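You operate a simulated robot arm through the tools that you are given. There is no shell and no other tool.

You are at the controls of a simulated robot arm. One attempt, no reset.

## Task
Swap the black rucksack's bag for the packed red bag, then zip up.
Fine: set the rucksack's old bag on the small white table.

The check looks at the end state, three seconds after you hand in, the way a careful person would. Anything else that was tipped, shoved, dropped, spilled or broken makes it a failure.

## Robot
A 7-joint arm with a two-finger parallel gripper, fixed in place. Base frame: the origin is on the floor under the middle of its stand, x ahead of it, y to its left, z up; the work surface is at about z = 720. Readings come in mm, rad, newtons and seconds.
It reaches about 1372 mm from its shoulder. Its first joint turns from -2.601 to 2.601 rad. Payload 3.43 kg.
The tool frame sits at the grasp point between the pads (the TCP): z along the fingers, y along the line on which they close. The tips reach 30 mm beyond it. Largest opening 94 mm; finger width 28, thickness 10; the body of the gripper, 50 by 96 mm, starts 55 mm behind the TCP.
Orientation is that of the tool frame in the base frame, as [roll, pitch, yaw] about the fixed x, y, z axes, in that order (R = Rz(yaw) Ry(pitch) Rx(roll)). With the fingers straight down and closing along the base's y, the tool's x points along the base's -x, its y along +y and its z along -z.

## Interface
- The arm moves only by the tool apply_moves. Its arguments are lists of equal length, an entry for each row: "translation": the shift along the base's x, y, z in mm, a list of three; "delta_rot": the turn, a rotation vector about the base's x, y, z in rad, a list of three. In form: {"translation": [[dx, dy, dz], ...], "delta_rot": [[ax, ay, az], ...]}. A call has 1 to 20 rows; each row shifts and turns the commanded pose from where the row before left it. "jaw" is the finger opening in mm, from 0 to 94, set as the call begins (left out, the last holds). A row lasts 0.2 s, in which the tool goes at most 50 mm and 0.15 rad; a call with a longer step from one row to the next is refused whole, and so is a gripper value outside its range. Where a pose cannot be reached the arm comes as near as it can. A force on the tool above 90 N (or 10 N above the force at the start of the call, whichever is more), or a blocked arm, ends the call early, and 0.2 s more pass. The fingers move at their own pace (about 45 mm/s each) and stop on an object; they squeeze with about 21 N. The grip force told is the motor's: it shows also when the fingers shut on nothing. Time passes only in rows, and 0.2 s behind the last, so rows that do not move let the fingers close. The reply holds the time, the measured pose of the TCP, the force on the tool along the base axes, the opening and the grip force, in the units named above and with some noise, with the torque about the TCP (base axes, N m) and any sound that the robot's microphone picked up.
- Cameras (640 x 400 px; columns grow to the right, rows downward): "scene" is fixed at [405.5, -644.9, 1379.7]; the picture's right is [0.17, -0.99, 0.00], its down [-0.92, -0.16, -0.36] and it looks along [0.36, 0.06, -0.93] (base axes); focal length 214 px, centre (320, 200). "wrist" rides on the gripper at [76, 14, -103] in the tool frame; the picture's right is [-0.18, 0.98, 0.00], its down [-0.75, -0.14, -0.64] and it looks along [-0.63, -0.12, 0.77] (tool axes); focal length 243 px, centre (320, 200). There is no depth. A picture from a camera that has moved, and an enlarged one, comes with that camera's place and axes in the base frame and with its lens. The place of the scene camera against the robot may be out by one fixed shift of up to 12 mm in any direction.
- get_image(camera): a new picture of that camera. The clock stands still meanwhile.
- zoom(camera, box): a new picture of the part [left, top, right, bottom] of that camera's present view, enlarged. The clock stands still meanwhile.
- finish_job(): hands the job in; it is judged then, once.

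Nothing tells you positions but the pictures and the camera data. Unless the task says otherwise, let go and move clear before handing in.

The tools are called after "Request:" by a JSON object that holds its "name" and its "arguments". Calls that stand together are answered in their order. apply_moves: Moves the arm, as the interface text tells. Its arguments: {"type":"object","properties":{"translation":{"type":"array","items":{"type":"array","items":{"type":"number"}}},"delta_rot":{"type":"array","items":{"type":"array","items":{"type":"number"}}},"jaw":{"type":"number"}},"required":["translation","delta_rot"]} The other tools are called the same way: get_image (camera) takes a picture; zoom (camera, box) takes an enlarged picture of a part of a camera's view; finish_job () hands the job in.

At the start:

```text
time: 0.0
position: [868.7, -467.8, 1187.8]
orientation: [3.141, 0.002, 3.141]
ft_force: [0.0, 0.5, -0.7]
torque: [-0.02, 0.03, -0.03]
grip_width: 94.0
grasp_force: 0.0
```

scene: 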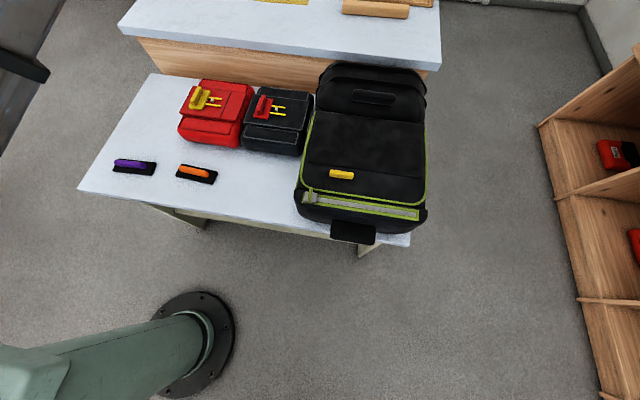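
wrist: 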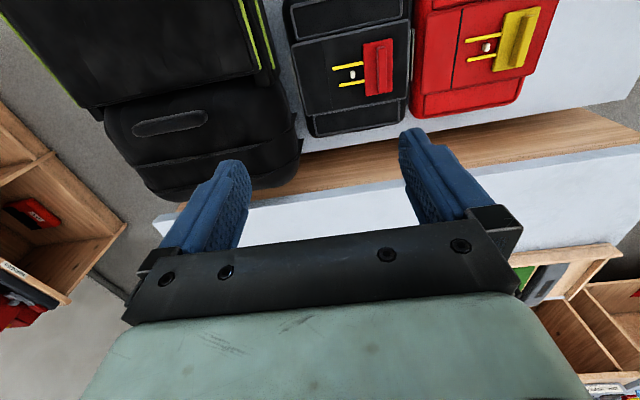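

I see a work table with a red pouch, a black pouch, a large black rucksack with a yellow pull tab, and two handles; I need a closer look before moving anything.

Request:
{"name": "zoom", "arguments": {"camera": "scene", "box": [270, 50, 460, 260]}}

Request:
{"name": "zoom", "arguments": {"camera": "scene", "box": [80, 60, 320, 210]}}

Request:
{"name": "zoom", "arguments": {"camera": "scene", "box": [100, 0, 460, 80]}}

Request:
{"name": "zoom", "arguments": {"camera": "scene", "box": [520, 40, 640, 400]}}

Request:
{"name": "get_image", "arguments": {"camera": "wrist"}}

```text
1.90 times, centred on (365, 155) of scene
camera zoom: at [405.5, -644.9, 1379.7], right [0.17, -0.99, 0.0], down [-0.92, -0.16, -0.36], along [0.36, 0.06, -0.93], focal length 408 px, centre (234, 286)
```

zoom: 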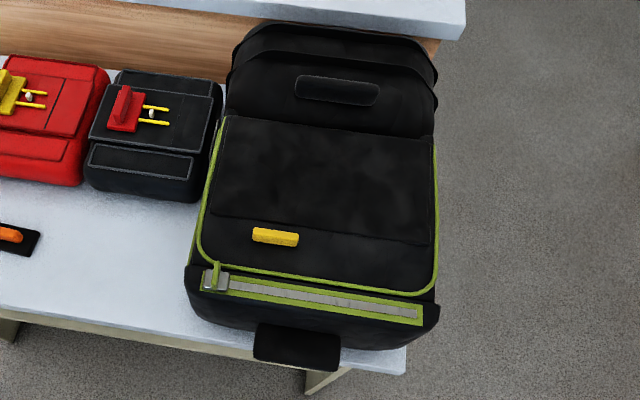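

```text
2.67 times, centred on (200, 135) of scene
camera zoom: at [405.5, -644.9, 1379.7], right [0.17, -0.99, 0.0], down [-0.92, -0.16, -0.36], along [0.36, 0.06, -0.93], focal length 572 px, centre (640, 373)
```

zoom: 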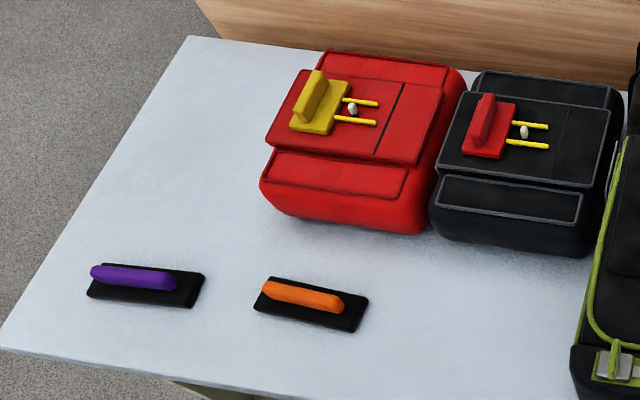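

```text
1.78 times, centred on (280, 40) of scene
camera zoom: at [405.5, -644.9, 1379.7], right [0.17, -0.99, 0.0], down [-0.92, -0.16, -0.36], along [0.36, 0.06, -0.93], focal length 381 px, centre (391, 484)
```

zoom: 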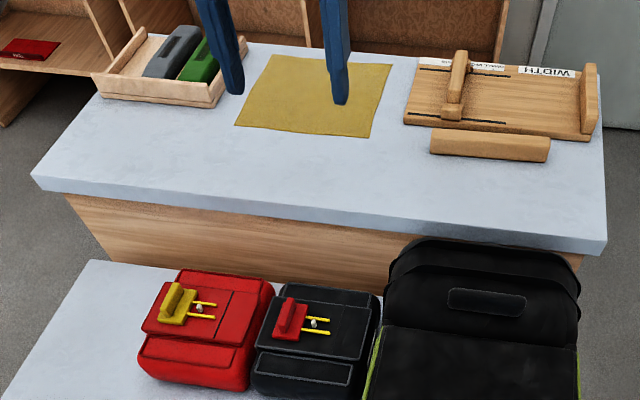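

```text
1.11 times, centred on (580, 220) of scene
camera zoom: at [405.5, -644.9, 1379.7], right [0.17, -0.99, 0.0], down [-0.92, -0.16, -0.36], along [0.36, 0.06, -0.93], focal length 238 px, centre (31, 178)
```

zoom: 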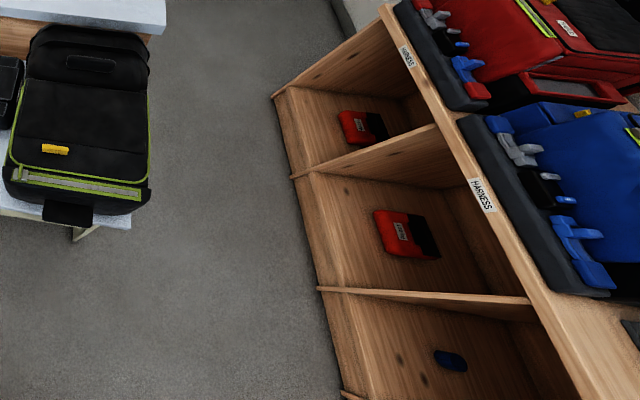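

```text
taken
camera wrist: at [793.4, -452.9, 1293.1], right [0.18, 0.98, 0.0], down [0.75, -0.14, 0.64], along [0.63, -0.12, -0.77], focal length 243 px, centre (320, 200)
```

wrist: 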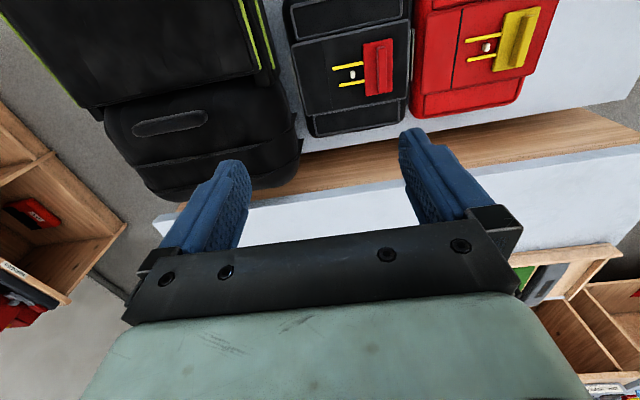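

A first look around: the rucksack appears to sit at about x 770, y −715 with its zip along the near edge. I'll move the wrist camera back and to the right to view the zip and lid, staying high.

Request:
{"name": "apply_moves", "arguments": {"translation": [[-35, -29, 0], [-35, -29, 0], [-35, -29, 0], [-35, -29, 0], [-35, -29, 0], [-35, -29, 0], [-35, -29, 0], [-35, -29, 0]], "delta_rot": [[0, 0, 0], [0, 0, 0], [0, 0, 0], [0, 0, 0], [0, 0, 0], [0, 0, 0], [0, 0, 0], [0, 0, 0]]}}

Request:
{"name": "get_image", "arguments": {"camera": "wrist"}}

Request:
{"name": "get_image", "arguments": {"camera": "scene"}}

```text
time: 1.8
position: [590.5, -695.9, 1186.8]
orientation: [3.142, 0.0, -3.139]
ft_force: [0.0, 0.0, -0.4]
torque: [0.01, -0.01, -0.01]
grip_width: 94.0
grasp_force: 0.1
```

```text
taken
camera wrist: at [513.8, -681.9, 1292.3], right [0.18, 0.98, 0.0], down [0.75, -0.14, 0.64], along [0.63, -0.12, -0.77], focal length 243 px, centre (320, 200)
```

wrist: 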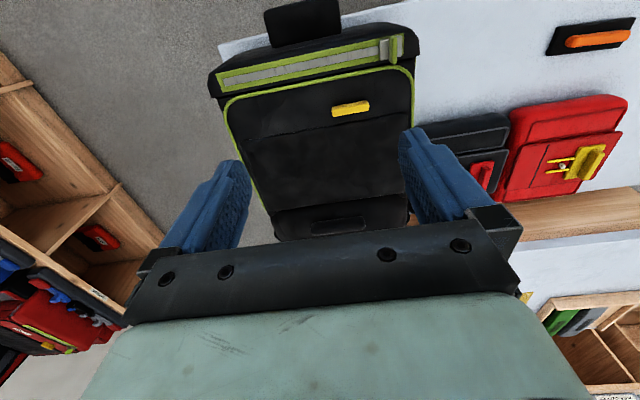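

```text
taken
```

scene: 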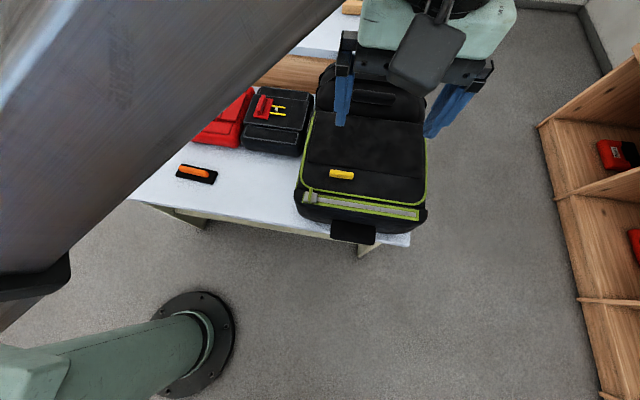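

The rucksack is now visible from the front: zip tape along the near edge, slider at its left (+y) end, a yellow tab on the lid. I'll zoom in for detail.

Request:
{"name": "zoom", "arguments": {"camera": "wrist", "box": [200, 0, 430, 144]}}

Request:
{"name": "zoom", "arguments": {"camera": "wrist", "box": [200, 100, 520, 260]}}

Request:
{"name": "zoom", "arguments": {"camera": "scene", "box": [285, 150, 445, 250]}}

```text
2.78 times, centred on (315, 72) of wrist
camera zoom: at [513.8, -681.9, 1292.3], right [0.18, 0.98, 0.0], down [0.75, -0.14, 0.64], along [0.63, -0.12, -0.77], focal length 674 px, centre (334, 556)
```

zoom: 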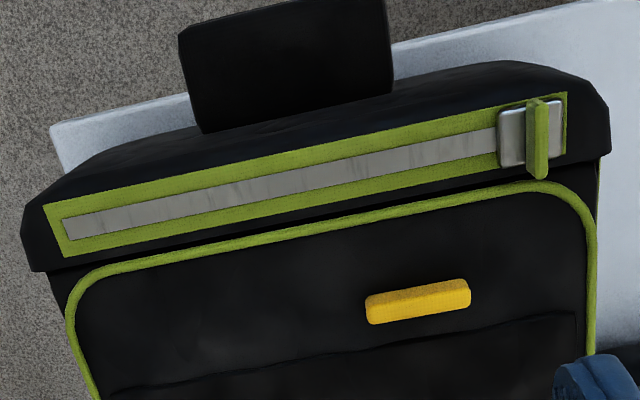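

```text
2.00 times, centred on (360, 180) of wrist
camera zoom: at [513.8, -681.9, 1292.3], right [0.18, 0.98, 0.0], down [0.75, -0.14, 0.64], along [0.63, -0.12, -0.77], focal length 485 px, centre (240, 240)
```

zoom: 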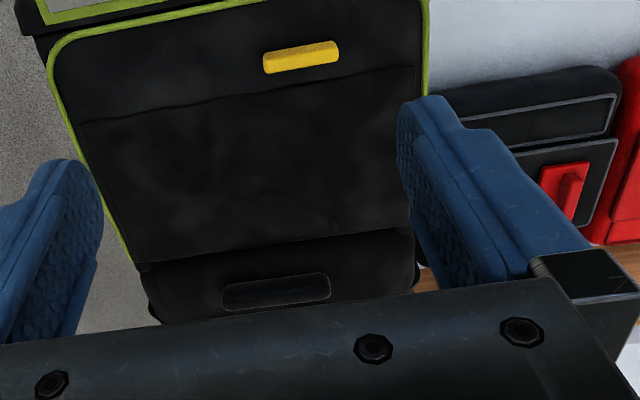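

```text
4.00 times, centred on (365, 200) of scene
camera zoom: at [405.5, -644.9, 1379.7], right [0.17, -0.99, 0.0], down [-0.92, -0.16, -0.36], along [0.36, 0.06, -0.93], focal length 858 px, centre (140, 200)
```

zoom: 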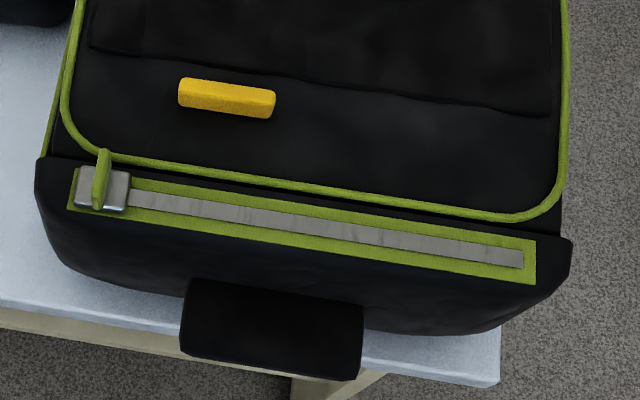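

The zip slider is at the +y end of the tape and the lid carries a yellow pull. I still need to find the "small white table", so I'll swing the wrist to look to the left of the robot.

Request:
{"name": "apply_moves", "arguments": {"translation": [[-10, 40, 5], [-10, 40, 5], [-10, 40, 5], [-10, 40, 5], [-10, 40, 5], [-10, 40, 5], [-10, 40, 5], [-10, 40, 5], [-10, 40, 5], [-10, 40, 5]], "delta_rot": [[0, 0, 0.14], [0, 0, 0.14], [0, 0, 0.14], [0, 0, 0.14], [0, 0, 0.14], [0, 0, 0.14], [0, 0, 0.14], [0, 0, 0.14], [0, 0, 0.14], [0, 0, 0.14]]}}

Request:
{"name": "get_image", "arguments": {"camera": "wrist"}}

Request:
{"name": "get_image", "arguments": {"camera": "scene"}}

```text
time: 4.0
position: [541.9, -349.1, 1092.9]
orientation: [-3.13, -0.005, -1.741]
ft_force: [0.0, -0.5, -0.1]
torque: [-0.03, -0.04, 0.06]
grip_width: 94.2
grasp_force: 0.1
out of reach, approached as far as the arm can: row 2, 3, 4, 5, 6, 7, 8, 9, 10
```

```text
taken
camera wrist: at [514.0, -420.9, 1197.8], right [-0.94, 0.35, -0.01], down [0.26, 0.72, 0.64], along [0.23, 0.6, -0.77], focal length 243 px, centre (320, 200)
```

wrist: 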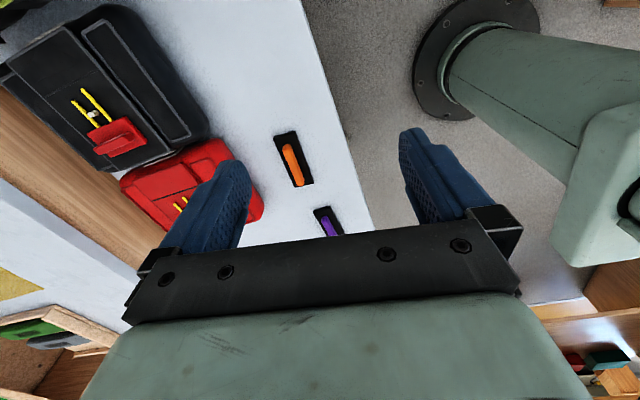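

```text
taken
```

scene: 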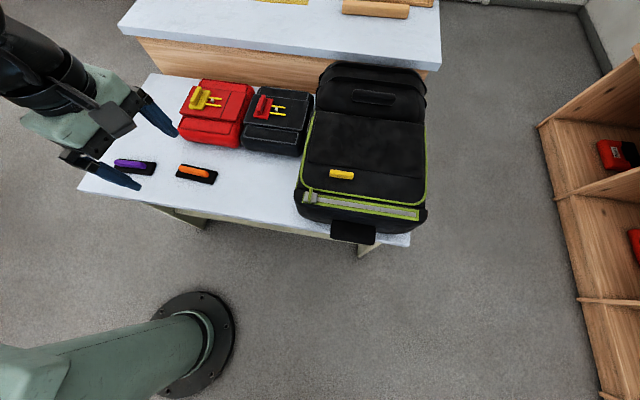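

The arm hit a reach limit, so it drooped a bit; all is still clear. I'll tilt the wrist upward to see what stands to the left.

Request:
{"name": "apply_moves", "arguments": {"translation": [[0, 0, 0], [0, 0, 0], [0, 0, 0], [0, 0, 0], [0, 0, 0]], "delta_rot": [[0.13, -0.05, 0], [0.13, -0.05, 0], [0.13, -0.05, 0], [0.13, -0.05, 0], [0.13, -0.05, 0]]}}

Request:
{"name": "get_image", "arguments": {"camera": "wrist"}}

Request:
{"name": "get_image", "arguments": {"camera": "scene"}}

```text
time: 5.2
position: [584.5, -342.9, 1025.2]
orientation: [-2.97, 0.681, -1.688]
ft_force: [0.4, 0.3, -0.2]
torque: [0.02, 0.05, 0.0]
grip_width: 94.1
grasp_force: 0.0
out of reach, approached as far as the arm can: row 1, 2, 3, 4, 5
```

```text
taken
camera wrist: at [539.0, -458.9, 1056.4], right [-0.93, 0.36, -0.01], down [0.05, 0.17, 0.98], along [0.35, 0.92, -0.17], focal length 243 px, centre (320, 200)
```

wrist: 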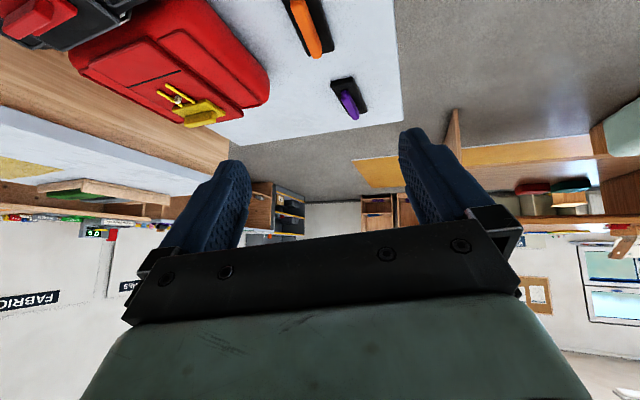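

```text
taken
```

scene: 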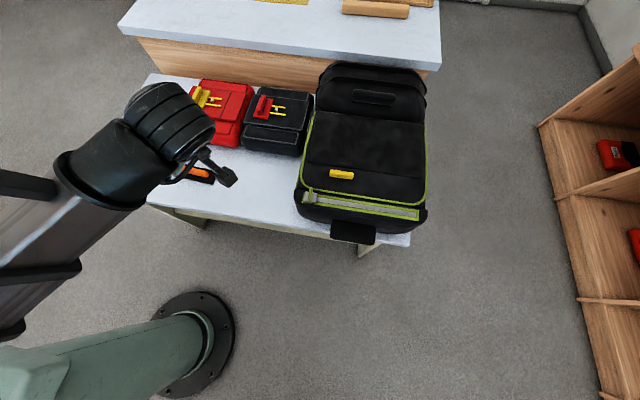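

Upside-down view: benches along the walls to the left, but no small white table yet. I'll bring the commanded pose into reach and keep looking around, toward the robot's left and rear.

Request:
{"name": "apply_moves", "arguments": {"translation": [[20, -40, -30], [20, -40, -30], [20, -20, -30], [0, 0, 0], [0, 0, 0], [0, 0, 0], [0, 0, 0], [0, 0, 0]], "delta_rot": [[0, 0, 0.1], [0, 0, 0.1], [0, 0, 0.1], [0, 0, 0.1], [0, 0, 0.1], [0, 0, 0.1], [0, 0, 0.1], [0, 0, 0.1]]}}

Request:
{"name": "get_image", "arguments": {"camera": "wrist"}}

```text
refused: row 1 steps farther than a row can; nothing moved
```

```text
taken
camera wrist: at [539.0, -458.9, 1056.4], right [-0.93, 0.36, -0.01], down [0.05, 0.17, 0.98], along [0.35, 0.92, -0.17], focal length 243 px, centre (320, 200)
```

wrist: 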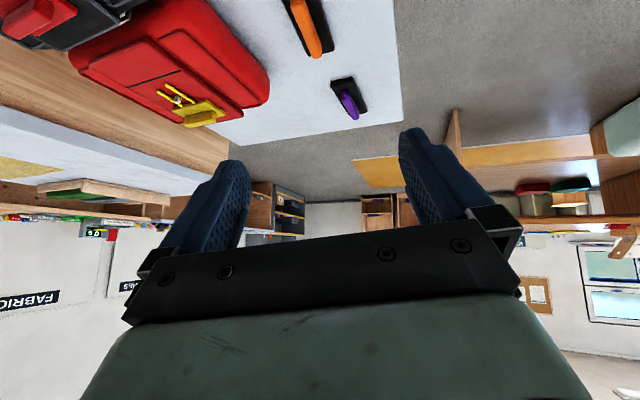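

Request:
{"name": "apply_moves", "arguments": {"translation": [[20, -30, -25], [20, -30, -25], [20, -20, -25], [0, 0, 0], [0, 0, 0], [0, 0, 0], [0, 0, 0], [0, 0, 0]], "delta_rot": [[0, 0, 0.1], [0, 0, 0.1], [0, 0, 0.1], [0, 0, 0.1], [0, 0, 0.1], [0, 0, 0.1], [0, 0, 0.1], [0, 0, 0.1]]}}

Request:
{"name": "get_image", "arguments": {"camera": "wrist"}}

Request:
{"name": "get_image", "arguments": {"camera": "scene"}}

```text
time: 7.0
position: [715.8, -337.3, 759.3]
orientation: [-2.969, 0.646, -0.893]
ft_force: [-3.1, -3.4, 4.0]
torque: [-0.31, -0.14, -0.48]
grip_width: 93.9
grasp_force: 0.1
out of reach, approached as far as the arm can: row 1, 2, 3, 4, 5, 6, 7, 8
```

```text
taken
camera wrist: at [766.6, -451.0, 794.6], right [-0.91, -0.41, -0.02], down [-0.11, 0.18, 0.98], along [-0.4, 0.89, -0.21], focal length 243 px, centre (320, 200)
```

wrist: 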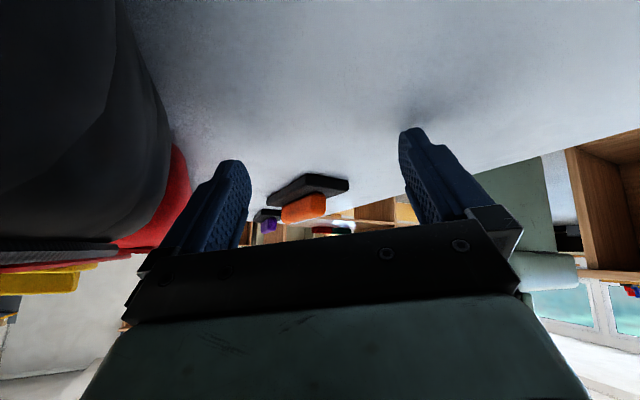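

```text
taken
```

scene: 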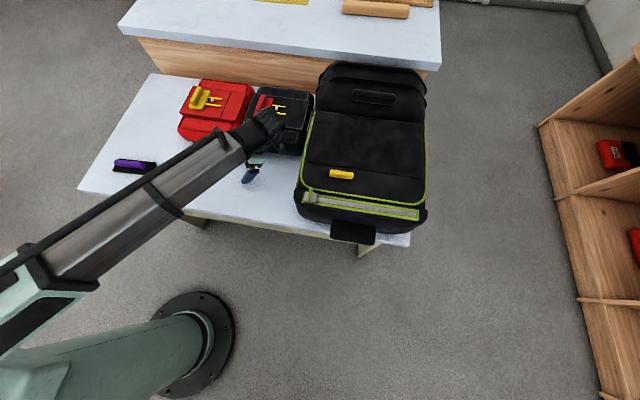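

The arm's "as near as it can" solution dropped it low between the bags, with a few newtons of contact. I'll back out exactly along the same path before doing anything else, and stick to reachable poses from now on.

Request:
{"name": "apply_moves", "arguments": {"translation": [[0, 0, 0], [0, 0, 0]], "delta_rot": [[0, 0, -0.1], [0, 0, -0.1]]}}

Request:
{"name": "get_image", "arguments": {"camera": "scene"}}

```text
time: 7.6
position: [716.0, -335.5, 758.2]
orientation: [-2.981, 0.681, -1.084]
ft_force: [-0.6, 0.6, -0.6]
torque: [0.03, 0.02, 0.01]
grip_width: 93.8
grasp_force: 0.1
```

```text
taken
```

scene: 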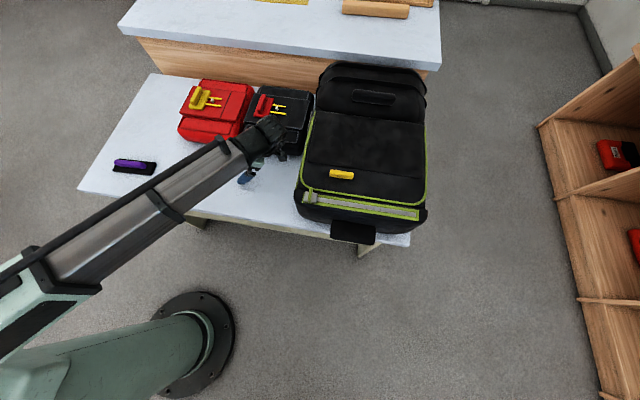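

Contact is gone and the commanded pose now matches the measured one. I'll lift straight up in small steps.

Request:
{"name": "apply_moves", "arguments": {"translation": [[0, 0, 30], [0, 0, 30], [0, 0, 30]], "delta_rot": [[0, 0, 0], [0, 0, 0], [0, 0, 0]]}}

Request:
{"name": "get_image", "arguments": {"camera": "scene"}}

```text
time: 8.4
position: [722.7, -326.6, 824.6]
orientation: [-2.968, 0.664, -1.089]
ft_force: [0.3, -0.4, -1.2]
torque: [0.0, -0.02, 0.01]
grip_width: 93.9
grasp_force: 0.0
out of reach, approached as far as the arm can: row 2, 3
```

```text
taken
```

scene: 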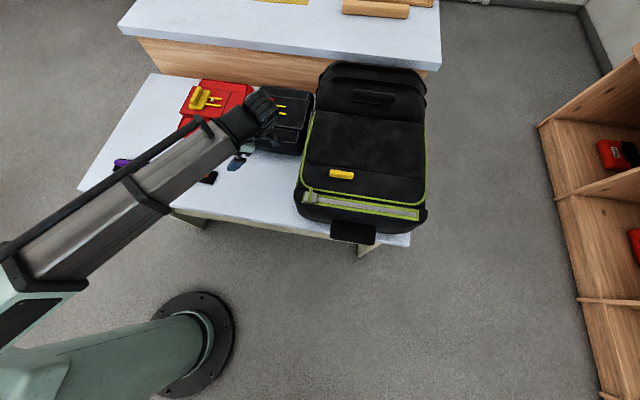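

Request:
{"name": "apply_moves", "arguments": {"translation": [[0, 0, 20], [0, 0, 20], [0, 0, 20], [0, 0, 20], [0, 0, 20]], "delta_rot": [[-0.134, -0.028, 0], [-0.134, -0.028, 0], [-0.134, -0.028, 0], [-0.134, -0.028, 0], [-0.134, -0.028, 0]]}}

Request:
{"name": "get_image", "arguments": {"camera": "scene"}}

Request:
{"name": "get_image", "arguments": {"camera": "wrist"}}

```text
time: 9.6
position: [723.8, -324.6, 925.9]
orientation: [3.126, 0.015, -1.15]
ft_force: [-0.3, 1.3, -0.1]
torque: [0.0, 0.03, -0.01]
grip_width: 93.8
grasp_force: 0.1
```

```text
taken
```

scene: 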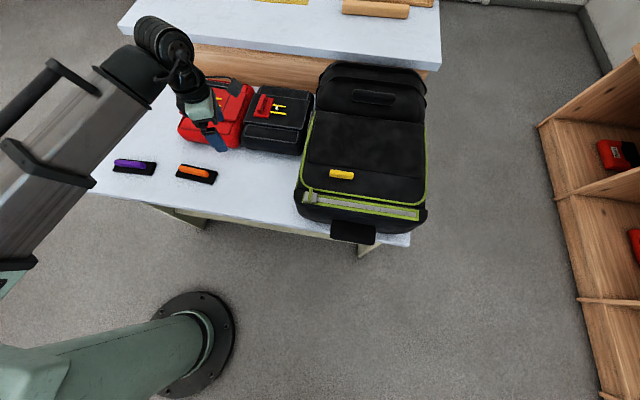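

```text
taken
camera wrist: at [744.0, -401.3, 1029.6], right [-0.97, -0.23, 0.02], down [-0.17, 0.74, 0.65], along [-0.17, 0.63, -0.76], focal length 243 px, centre (320, 200)
```

wrist: 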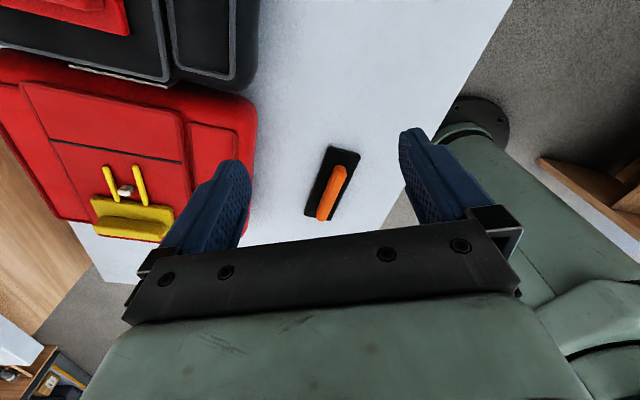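

All bags look unmoved. Now I'll carry the arm, at safe height and in easy reach, over to the left side and look to the left and rear of the robot.

Request:
{"name": "apply_moves", "arguments": {"translation": [[-4, 39, 6], [-4, 39, 6], [-4, 39, 6], [-4, 39, 6], [-4, 39, 6], [-4, 39, 6], [-4, 39, 6], [-4, 39, 6], [-4, 39, 6], [-4, 39, 6], [-4, 39, 6], [-4, 39, 6], [-4, 39, 6], [-4, 39, 6], [-4, 39, 6], [-4, 39, 6], [-4, 39, 6], [-4, 39, 6], [-4, 39, 6]], "delta_rot": [[0, 0, 0], [0, 0, 0], [0, 0, 0], [0, 0, 0], [0, 0, 0], [0, 0, 0], [0, 0, 0], [0, 0, 0], [0, 0, 0], [0, 0, 0], [0, 0, 0], [0, 0, 0], [0, 0, 0], [0, 0, 0], [0, 0, 0], [0, 0, 0], [0, 0, 0], [0, 0, 0], [0, 0, 0]]}}

Request:
{"name": "get_image", "arguments": {"camera": "scene"}}

Request:
{"name": "get_image", "arguments": {"camera": "wrist"}}

```text
time: 13.6
position: [650.1, 413.9, 1039.8]
orientation: [3.127, 0.015, -1.15]
ft_force: [-0.2, -0.8, 0.6]
torque: [-0.01, -0.01, 0.0]
grip_width: 94.2
grasp_force: 0.0
```

```text
taken
```

scene: 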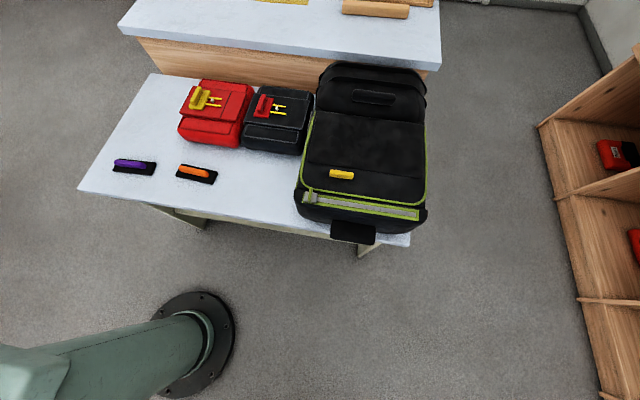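

```text
taken
camera wrist: at [668.9, 337.6, 1143.0], right [-0.97, -0.23, 0.02], down [-0.17, 0.74, 0.65], along [-0.17, 0.63, -0.76], focal length 243 px, centre (320, 200)
```

wrist: 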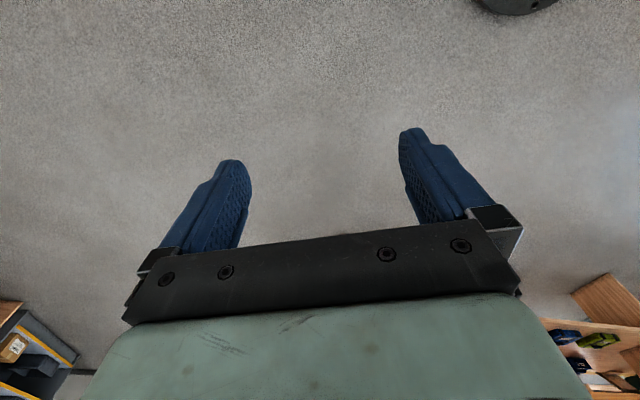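

Request:
{"name": "apply_moves", "arguments": {"translation": [[0, 0, 0], [0, 0, 0], [0, 0, 0], [0, 0, 0], [0, 0, 0], [0, 0, 0], [0, 0, 0], [0, 0, 0]], "delta_rot": [[0, 0, 0.15], [0, 0, 0.15], [0, 0, 0.15], [0, 0, 0.15], [0.081, 0.089, 0], [0.081, 0.089, 0], [0.081, 0.089, 0], [0.081, 0.089, 0]]}}

Request:
{"name": "get_image", "arguments": {"camera": "wrist"}}

```text
time: 15.4
position: [646.7, 416.3, 1041.2]
orientation: [-3.059, 0.488, -0.523]
ft_force: [-0.9, 0.6, 0.5]
torque: [-0.02, 0.03, 0.0]
grip_width: 94.1
grasp_force: 0.1
```

```text
taken
camera wrist: at [735.2, 338.6, 1096.0], right [-0.66, -0.75, 0.01], down [-0.27, 0.25, 0.93], along [-0.7, 0.61, -0.37], focal length 243 px, centre (320, 200)
```

wrist: 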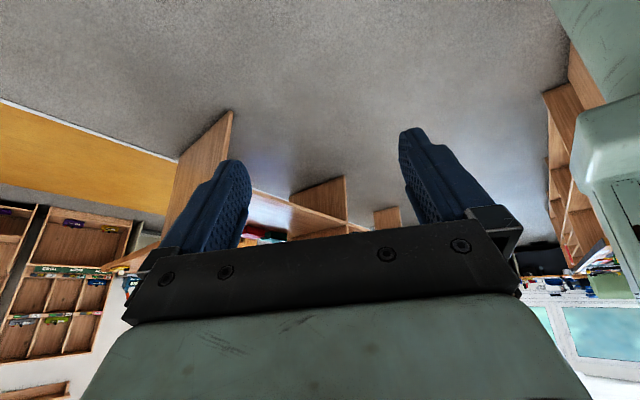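

Request:
{"name": "apply_moves", "arguments": {"translation": [[0, 0, 0], [0, 0, 0], [0, 0, 0], [0, 0, 0], [0, 0, 0], [0, 0, 0], [0, 0, 0]], "delta_rot": [[0, 0, 0.13], [0, 0, 0.13], [0, 0, 0.13], [0, 0, 0.13], [0, 0, 0.13], [0, 0, 0.13], [0, 0, 0.13]]}}

Request:
{"name": "get_image", "arguments": {"camera": "wrist"}}

```text
time: 17.0
position: [631.9, 493.4, 845.9]
orientation: [-3.048, 0.456, 0.386]
ft_force: [0.3, 0.4, 0.2]
torque: [-0.04, -0.03, 0.02]
grip_width: 94.2
grasp_force: 0.1
out of reach, approached as far as the arm can: row 1, 2, 3, 4, 5, 6, 7
```

```text
taken
camera wrist: at [744.7, 514.5, 905.7], right [0.18, -0.98, 0.0], down [-0.39, -0.07, 0.92], along [-0.9, -0.16, -0.4], focal length 243 px, centre (320, 200)
```

wrist: 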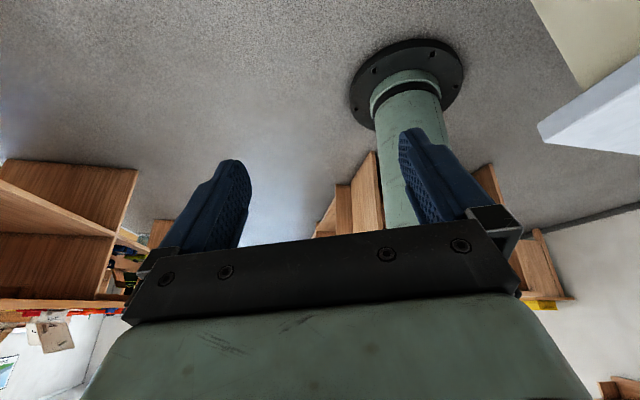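

I see no other small white table anywhere around the robot: the low white-topped table the rucksack stands on (z≈720) is the small white one, as opposed to the taller wood-fronted counter (z≈890) behind. I'll unwind the wrist and go back over the work area.

Request:
{"name": "apply_moves", "arguments": {"translation": [[0, -10, 30], [0, -10, 30], [0, -10, 30], [0, -10, 30], [3, -43, 8], [3, -43, 8], [3, -43, 8], [3, -43, 8], [3, -43, 8], [3, -43, 8], [3, -43, 8], [3, -43, 8], [3, -43, 8], [3, -43, 8], [3, -43, 8], [3, -43, 8]], "delta_rot": [[0.0203, -0.1145, 0], [0.0203, -0.1145, 0], [0.0203, -0.1145, 0], [0.0203, -0.1145, 0], [0, 0, -0.148], [0, 0, -0.148], [0, 0, -0.148], [0, 0, -0.148], [0, 0, -0.148], [0, 0, -0.148], [0, 0, -0.148], [0, 0, -0.148], [0, 0, -0.148], [0, 0, -0.148], [0, 0, -0.148], [0, 0, -0.148]]}}

Request:
{"name": "get_image", "arguments": {"camera": "wrist"}}

```text
time: 20.4
position: [666.2, -60.7, 1061.6]
orientation: [3.131, 0.031, -1.419]
ft_force: [-0.1, 0.2, -0.5]
torque: [-0.02, -0.01, 0.0]
grip_width: 94.0
grasp_force: 0.1
```

```text
taken
camera wrist: at [664.4, -141.3, 1164.8], right [-1.0, 0.03, 0.02], down [0.03, 0.75, 0.66], along [0.01, 0.66, -0.75], focal length 243 px, centre (320, 200)
```

wrist: 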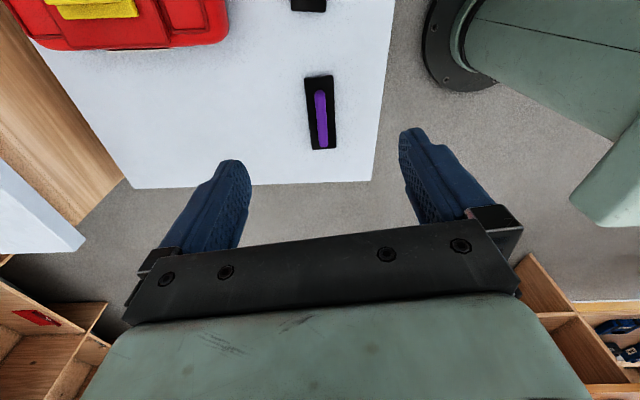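

Nothing else is near. I continue rotating back to the original yaw while moving over the red and black bags to inspect them.

Request:
{"name": "apply_moves", "arguments": {"translation": [[-8, -20, 0], [-8, -20, 0], [-8, -20, 0], [-8, -20, 0], [-8, -20, 0], [-8, -20, 0], [-8, -20, 0], [-8, -20, 0], [-8, -20, 0], [-8, -20, 0], [-8, -20, 0], [-8, -20, 0]], "delta_rot": [[0, 0, -0.1435], [0, 0, -0.1435], [0, 0, -0.1435], [0, 0, -0.1435], [0, 0, -0.1435], [0, 0, -0.1435], [0, 0, -0.1435], [0, 0, -0.1435], [0, 0, -0.1435], [0, 0, -0.1435], [0, 0, -0.1435], [0, 0, -0.1435]]}}

Request:
{"name": "get_image", "arguments": {"camera": "wrist"}}

```text
time: 23.0
position: [571.5, -302.2, 1061.8]
orientation: [3.131, 0.03, -3.138]
ft_force: [0.3, 0.1, -0.8]
torque: [-0.02, -0.02, 0.03]
grip_width: 94.0
grasp_force: 0.0
```

```text
taken
camera wrist: at [491.6, -288.4, 1164.5], right [0.18, 0.98, 0.02], down [0.73, -0.15, 0.66], along [0.66, -0.11, -0.75], focal length 243 px, centre (320, 200)
```

wrist: 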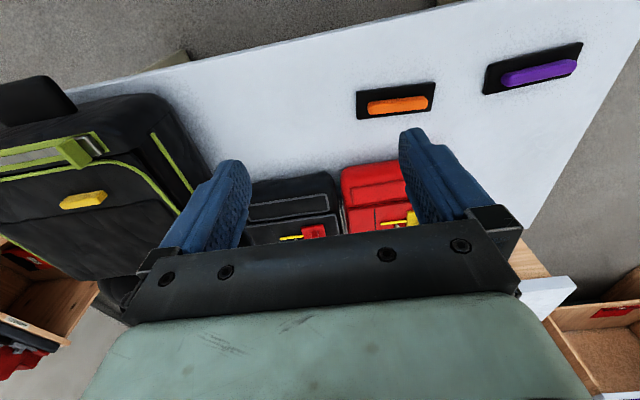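

The rucksack lid tab is near (661, −661, 892) and the slider near (587, −594, 900) by triangulation. I'll bring the wrist camera close to the slider for a detailed look.

Request:
{"name": "apply_moves", "arguments": {"translation": [[-7.4, -39.7, -8.9], [-7.4, -39.7, -8.9], [-7.4, -39.7, -8.9], [-7.4, -39.7, -8.9], [-7.4, -39.7, -8.9], [-7.4, -39.7, -8.9], [-7.4, -39.7, -8.9]], "delta_rot": [[-0.0106, 0.03, 0], [0, 0, 0], [0, 0, 0], [0, 0, 0], [0, 0, 0], [0, 0, 0], [0, 0, 0]]}}

Request:
{"name": "get_image", "arguments": {"camera": "wrist"}}

Request:
{"name": "zoom", "arguments": {"camera": "wrist", "box": [200, 80, 440, 230]}}

```text
time: 24.6
position: [519.4, -580.1, 1000.3]
orientation: [-3.141, 0.002, -3.136]
ft_force: [-0.5, 0.9, 0.0]
torque: [-0.05, 0.01, -0.01]
grip_width: 94.1
grasp_force: 0.0
```

```text
taken
camera wrist: at [442.8, -566.4, 1105.5], right [0.18, 0.98, 0.0], down [0.75, -0.14, 0.64], along [0.63, -0.11, -0.77], focal length 243 px, centre (320, 200)
```

wrist: 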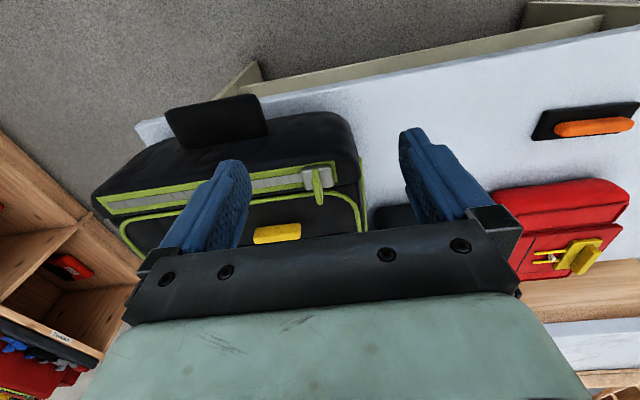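

```text
2.67 times, centred on (320, 155) of wrist
camera zoom: at [442.8, -566.4, 1105.5], right [0.18, 0.98, 0.0], down [0.75, -0.14, 0.64], along [0.63, -0.11, -0.77], focal length 647 px, centre (320, 320)
```

zoom: 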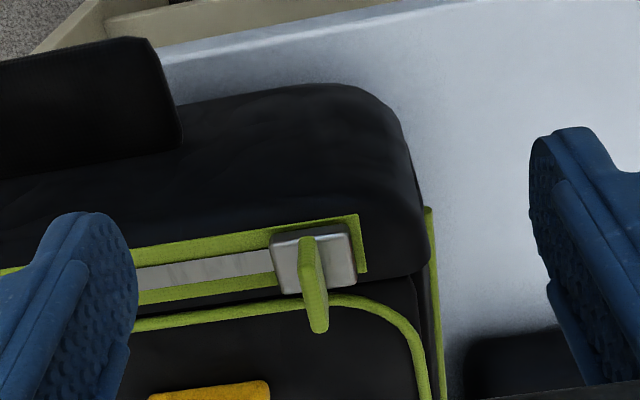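

The zip tape runs along y from about −590 to −850 at x≈588, with the slider's green fin at about (587, −594, 904). Next I'll look closely at the yellow lid tab to check whether the lid is free or zipped shut.

Request:
{"name": "apply_moves", "arguments": {"translation": [[27, -25, 0], [27, -25, 0], [27, -25, 0]], "delta_rot": [[0, 0, 0], [0, 0, 0], [0, 0, 0]]}}

Request:
{"name": "get_image", "arguments": {"camera": "wrist"}}

Request:
{"name": "zoom", "arguments": {"camera": "wrist", "box": [180, 60, 460, 235]}}

```text
time: 25.4
position: [600.5, -656.1, 997.3]
orientation: [3.14, 0.002, -3.136]
ft_force: [-0.1, -0.4, 0.2]
torque: [0.02, -0.02, -0.01]
grip_width: 93.8
grasp_force: 0.2
```

```text
taken
camera wrist: at [523.5, -641.5, 1102.7], right [0.18, 0.98, 0.0], down [0.75, -0.14, 0.64], along [0.63, -0.11, -0.77], focal length 243 px, centre (320, 200)
```

wrist: 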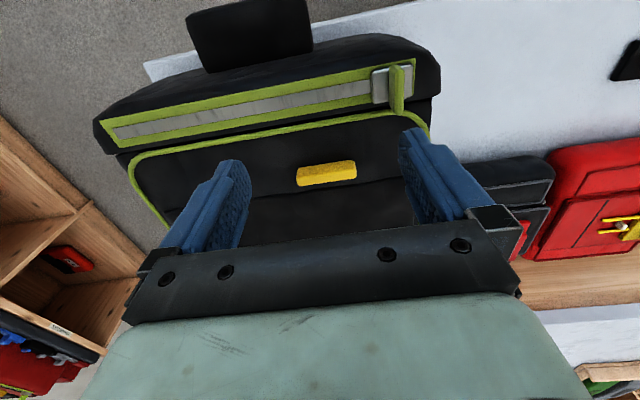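

```text
2.29 times, centred on (320, 148) of wrist
camera zoom: at [523.5, -641.5, 1102.7], right [0.18, 0.98, 0.0], down [0.75, -0.14, 0.64], along [0.63, -0.11, -0.77], focal length 555 px, centre (320, 320)
```

zoom: 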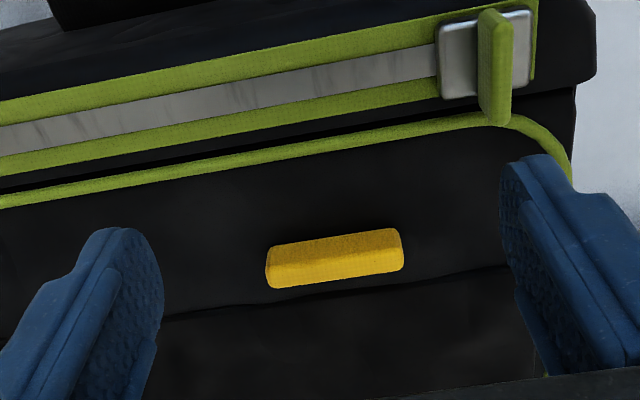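

The yellow tab is a 60×12×12 mm bar centred near (661, −659, 895). I'll lower the open gripper over its ends and gently test whether the lid lifts, which tells me if it is zipped.

Request:
{"name": "apply_moves", "arguments": {"translation": [[30, -1, -10], [30.5, -2, -10], [0, 0, -20], [0, 0, -20], [0, 0, -10]], "delta_rot": [[0, 0, 0], [0, 0, 0], [0, 0, 0], [0, 0, 0], [0, 0, 0]]}}

Request:
{"name": "get_image", "arguments": {"camera": "wrist"}}

Request:
{"name": "zoom", "arguments": {"camera": "scene", "box": [270, 90, 460, 250]}}

```text
time: 26.6
position: [660.0, -658.5, 928.3]
orientation: [-3.141, 0.002, -3.137]
ft_force: [-0.3, 0.1, 0.3]
torque: [0.01, -0.01, -0.01]
grip_width: 94.1
grasp_force: 0.0
```

```text
taken
camera wrist: at [583.5, -643.7, 1033.6], right [0.18, 0.98, 0.0], down [0.75, -0.14, 0.64], along [0.63, -0.11, -0.77], focal length 243 px, centre (320, 200)
```

wrist: 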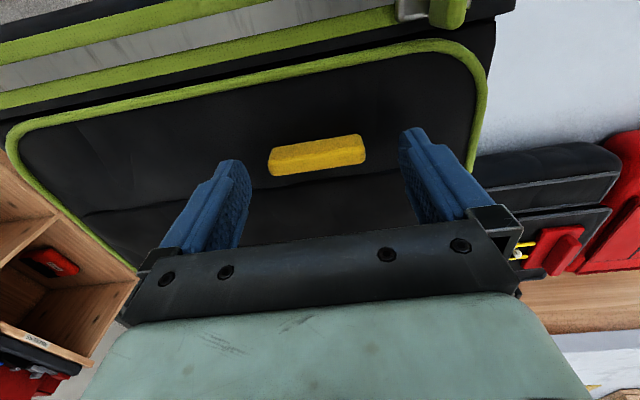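

```text
2.50 times, centred on (365, 170) of scene
camera zoom: at [405.5, -644.9, 1379.7], right [0.17, -0.99, 0.0], down [-0.92, -0.16, -0.36], along [0.36, 0.06, -0.93], focal length 536 px, centre (208, 275)
```

zoom: 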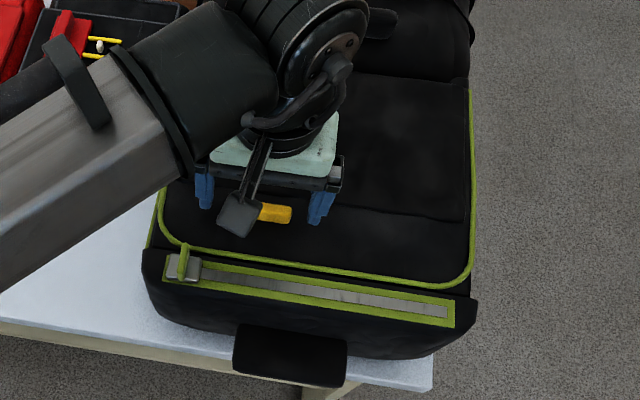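

Request:
{"name": "apply_moves", "arguments": {"translation": [[-1, 0, -3], [0, 0, -3]], "delta_rot": [[0, 0, 0], [0, 0, 0]]}}

Request:
{"name": "zoom", "arguments": {"camera": "wrist", "box": [180, 90, 480, 260]}}

```text
time: 27.2
position: [658.4, -658.5, 923.4]
orientation: [3.142, 0.003, -3.134]
ft_force: [0.5, 0.1, -0.7]
torque: [-0.01, 0.0, -0.01]
grip_width: 94.2
grasp_force: 0.1
```

```text
2.13 times, centred on (330, 175) of wrist
camera zoom: at [582.1, -643.8, 1027.8], right [0.18, 0.98, 0.0], down [0.75, -0.14, 0.64], along [0.63, -0.11, -0.77], focal length 518 px, centre (299, 253)
```

zoom: 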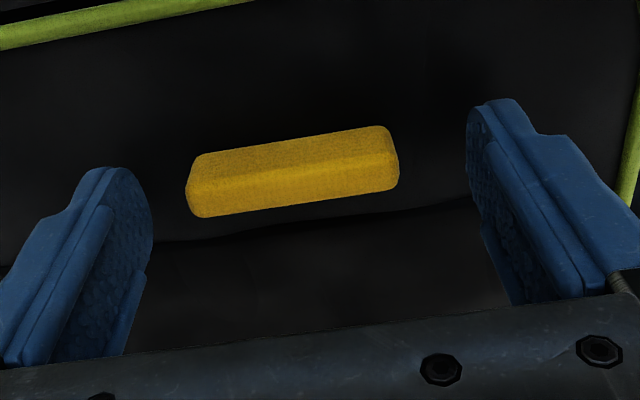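

The tab sits between the fingers. I'll close on it.

Request:
{"name": "apply_moves", "arguments": {"translation": [[0, 0, 0], [0, 0, 0], [0, 0, 0], [0, 0, 0]], "delta_rot": [[0, 0, 0], [0, 0, 0], [0, 0, 0], [0, 0, 0]], "jaw": 40}}

Request:
{"name": "zoom", "arguments": {"camera": "wrist", "box": [180, 90, 480, 260]}}

```text
time: 28.2
position: [660.6, -659.6, 923.9]
orientation: [-3.138, 0.0, -3.135]
ft_force: [3.2, -12.4, 2.5]
torque: [-0.85, 0.02, -0.3]
grip_width: 60.0
grasp_force: 21.1
```

```text
2.13 times, centred on (330, 175) of wrist
camera zoom: at [582.3, -644.7, 1027.8], right [0.18, 0.98, 0.0], down [0.75, -0.14, 0.64], along [0.63, -0.12, -0.77], focal length 518 px, centre (299, 253)
```

zoom: 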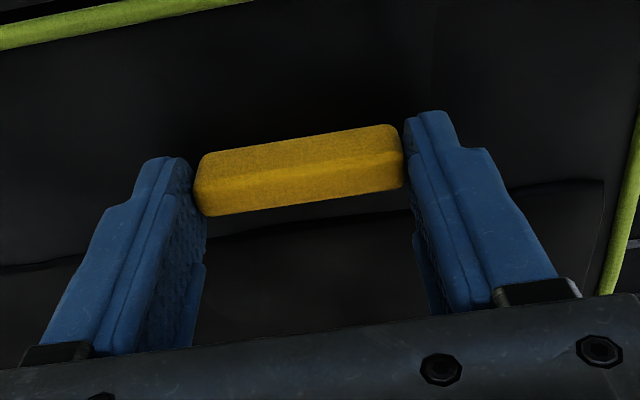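

Gripped at 60 mm. I'll relieve the small sideways load and lift by a few millimetres to feel whether the lid is held.

Request:
{"name": "apply_moves", "arguments": {"translation": [[0, -1.5, 0], [0, 0, 3], [0, 0, 3]], "delta_rot": [[0, 0, 0], [0, 0, 0], [0, 0, 0]]}}

Request:
{"name": "zoom", "arguments": {"camera": "wrist", "box": [180, 0, 480, 260]}}

```text
time: 29.0
position: [661.3, -658.7, 929.4]
orientation: [3.139, 0.003, -3.136]
ft_force: [2.8, -1.6, -5.3]
torque: [0.31, 0.45, -0.12]
grip_width: 59.7
grasp_force: 20.5
```

```text
1.54 times, centred on (330, 130) of wrist
camera zoom: at [583.7, -645.3, 1034.1], right [0.18, 0.98, 0.0], down [0.75, -0.14, 0.64], along [0.63, -0.11, -0.77], focal length 373 px, centre (305, 308)
```

zoom: 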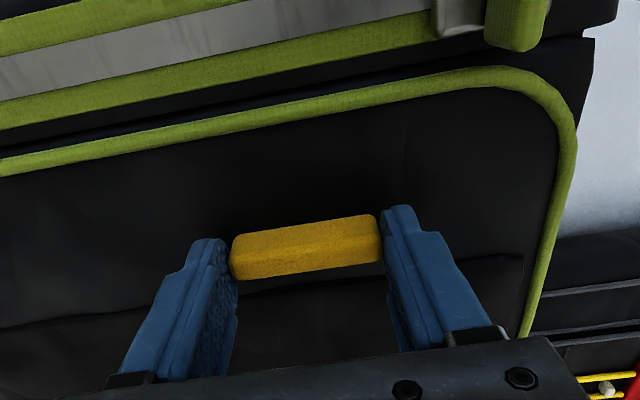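

The lid came up with only ~5 N. I'll lift a bit more to confirm it's really free.

Request:
{"name": "apply_moves", "arguments": {"translation": [[0, 0, 4], [0, 0, 4], [0, 0, 4]], "delta_rot": [[0, 0, 0], [0, 0, 0], [0, 0, 0]]}}

Request:
{"name": "zoom", "arguments": {"camera": "wrist", "box": [180, 0, 480, 260]}}

Request:
{"name": "zoom", "arguments": {"camera": "scene", "box": [270, 90, 460, 250]}}

```text
time: 29.8
position: [660.7, -658.7, 942.2]
orientation: [3.14, 0.001, -3.137]
ft_force: [3.7, -0.3, -11.5]
torque: [0.26, 0.24, 0.25]
grip_width: 59.9
grasp_force: 21.1
```

```text
1.54 times, centred on (330, 130) of wrist
camera zoom: at [583.8, -646.0, 1046.4], right [0.18, 0.98, 0.0], down [0.75, -0.14, 0.64], along [0.63, -0.11, -0.77], focal length 373 px, centre (305, 308)
```

zoom: 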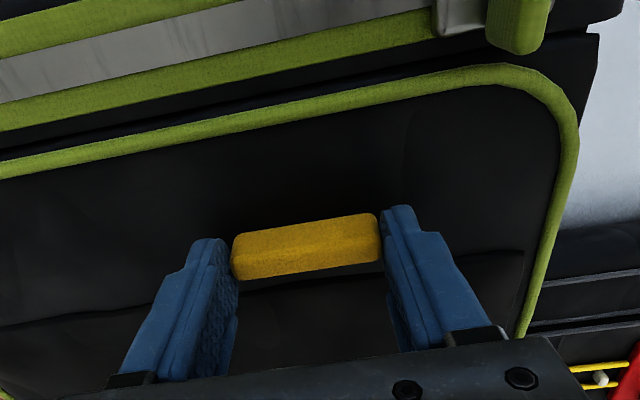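

```text
2.50 times, centred on (365, 170) of scene
camera zoom: at [405.5, -644.9, 1379.7], right [0.17, -0.99, 0.0], down [-0.92, -0.16, -0.36], along [0.36, 0.06, -0.93], focal length 536 px, centre (208, 275)
```

zoom: 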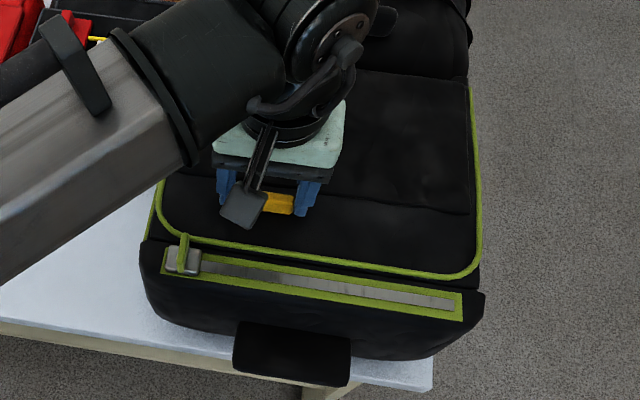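

The whole front of the rucksack is rising, lip and slider included: the lid is zipped shut. I'll set it back down and release the tab.

Request:
{"name": "apply_moves", "arguments": {"translation": [[0, 0, -4], [0, 0, -4], [0, 0, -4], [0, 0, -4], [0, 0, -2]], "delta_rot": [[0, 0, 0], [0, 0, 0], [0, 0, 0], [0, 0, 0], [0, 0, 0]]}}

Request:
{"name": "zoom", "arguments": {"camera": "scene", "box": [270, 90, 460, 250]}}

```text
time: 31.0
position: [659.2, -658.7, 923.3]
orientation: [-3.141, 0.002, -3.138]
ft_force: [-9.7, 2.8, 6.5]
torque: [0.0, -0.09, 0.03]
grip_width: 60.0
grasp_force: 20.9
```

```text
2.50 times, centred on (365, 170) of scene
camera zoom: at [405.5, -644.9, 1379.7], right [0.17, -0.99, 0.0], down [-0.92, -0.16, -0.36], along [0.36, 0.06, -0.93], focal length 536 px, centre (208, 275)
```

zoom: 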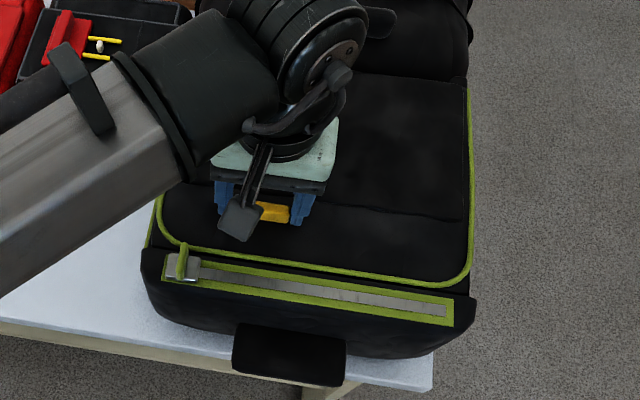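

It's back in place. Releasing the tab and rising to go to the slider.

Request:
{"name": "apply_moves", "arguments": {"translation": [[0, 0, 0], [0, 0, 0], [0, 0, 0], [0, 0, 15], [0, 0, 20], [0, 0, 25]], "delta_rot": [[0, 0, 0], [0, 0, 0], [0, 0, 0], [0, 0, 0], [0, 0, 0], [0, 0, 0]], "jaw": 94}}

Request:
{"name": "zoom", "arguments": {"camera": "scene", "box": [270, 90, 460, 250]}}

Request:
{"name": "get_image", "arguments": {"camera": "wrist"}}

```text
time: 32.4
position: [661.2, -658.9, 983.4]
orientation: [3.141, 0.001, -3.137]
ft_force: [-1.4, 0.3, 0.0]
torque: [-0.01, 0.0, 0.03]
grip_width: 94.1
grasp_force: 0.0
```

```text
2.50 times, centred on (365, 170) of scene
camera zoom: at [405.5, -644.9, 1379.7], right [0.17, -0.99, 0.0], down [-0.92, -0.16, -0.36], along [0.36, 0.06, -0.93], focal length 536 px, centre (208, 275)
```

zoom: 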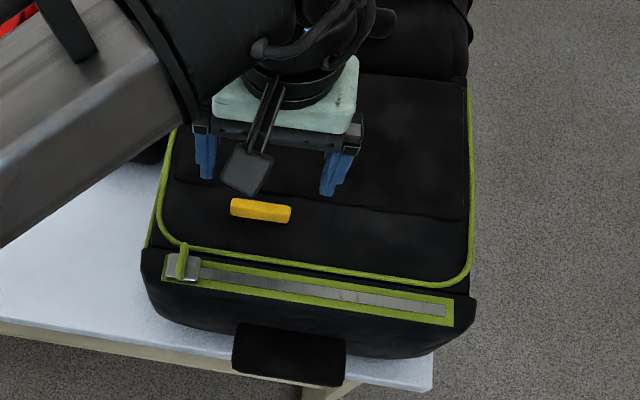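

```text
taken
camera wrist: at [584.6, -645.1, 1088.2], right [0.18, 0.98, 0.0], down [0.75, -0.14, 0.64], along [0.63, -0.11, -0.77], focal length 243 px, centre (320, 200)
```

wrist: 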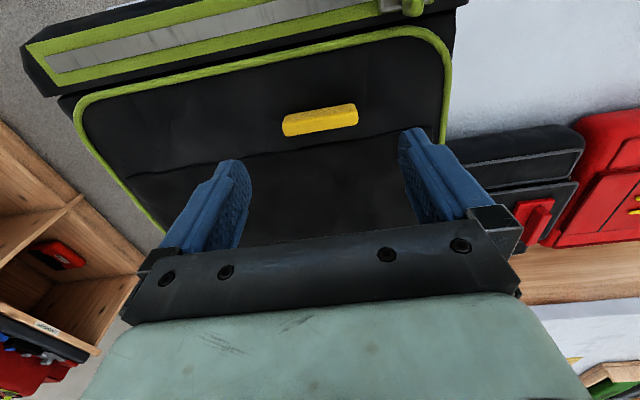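

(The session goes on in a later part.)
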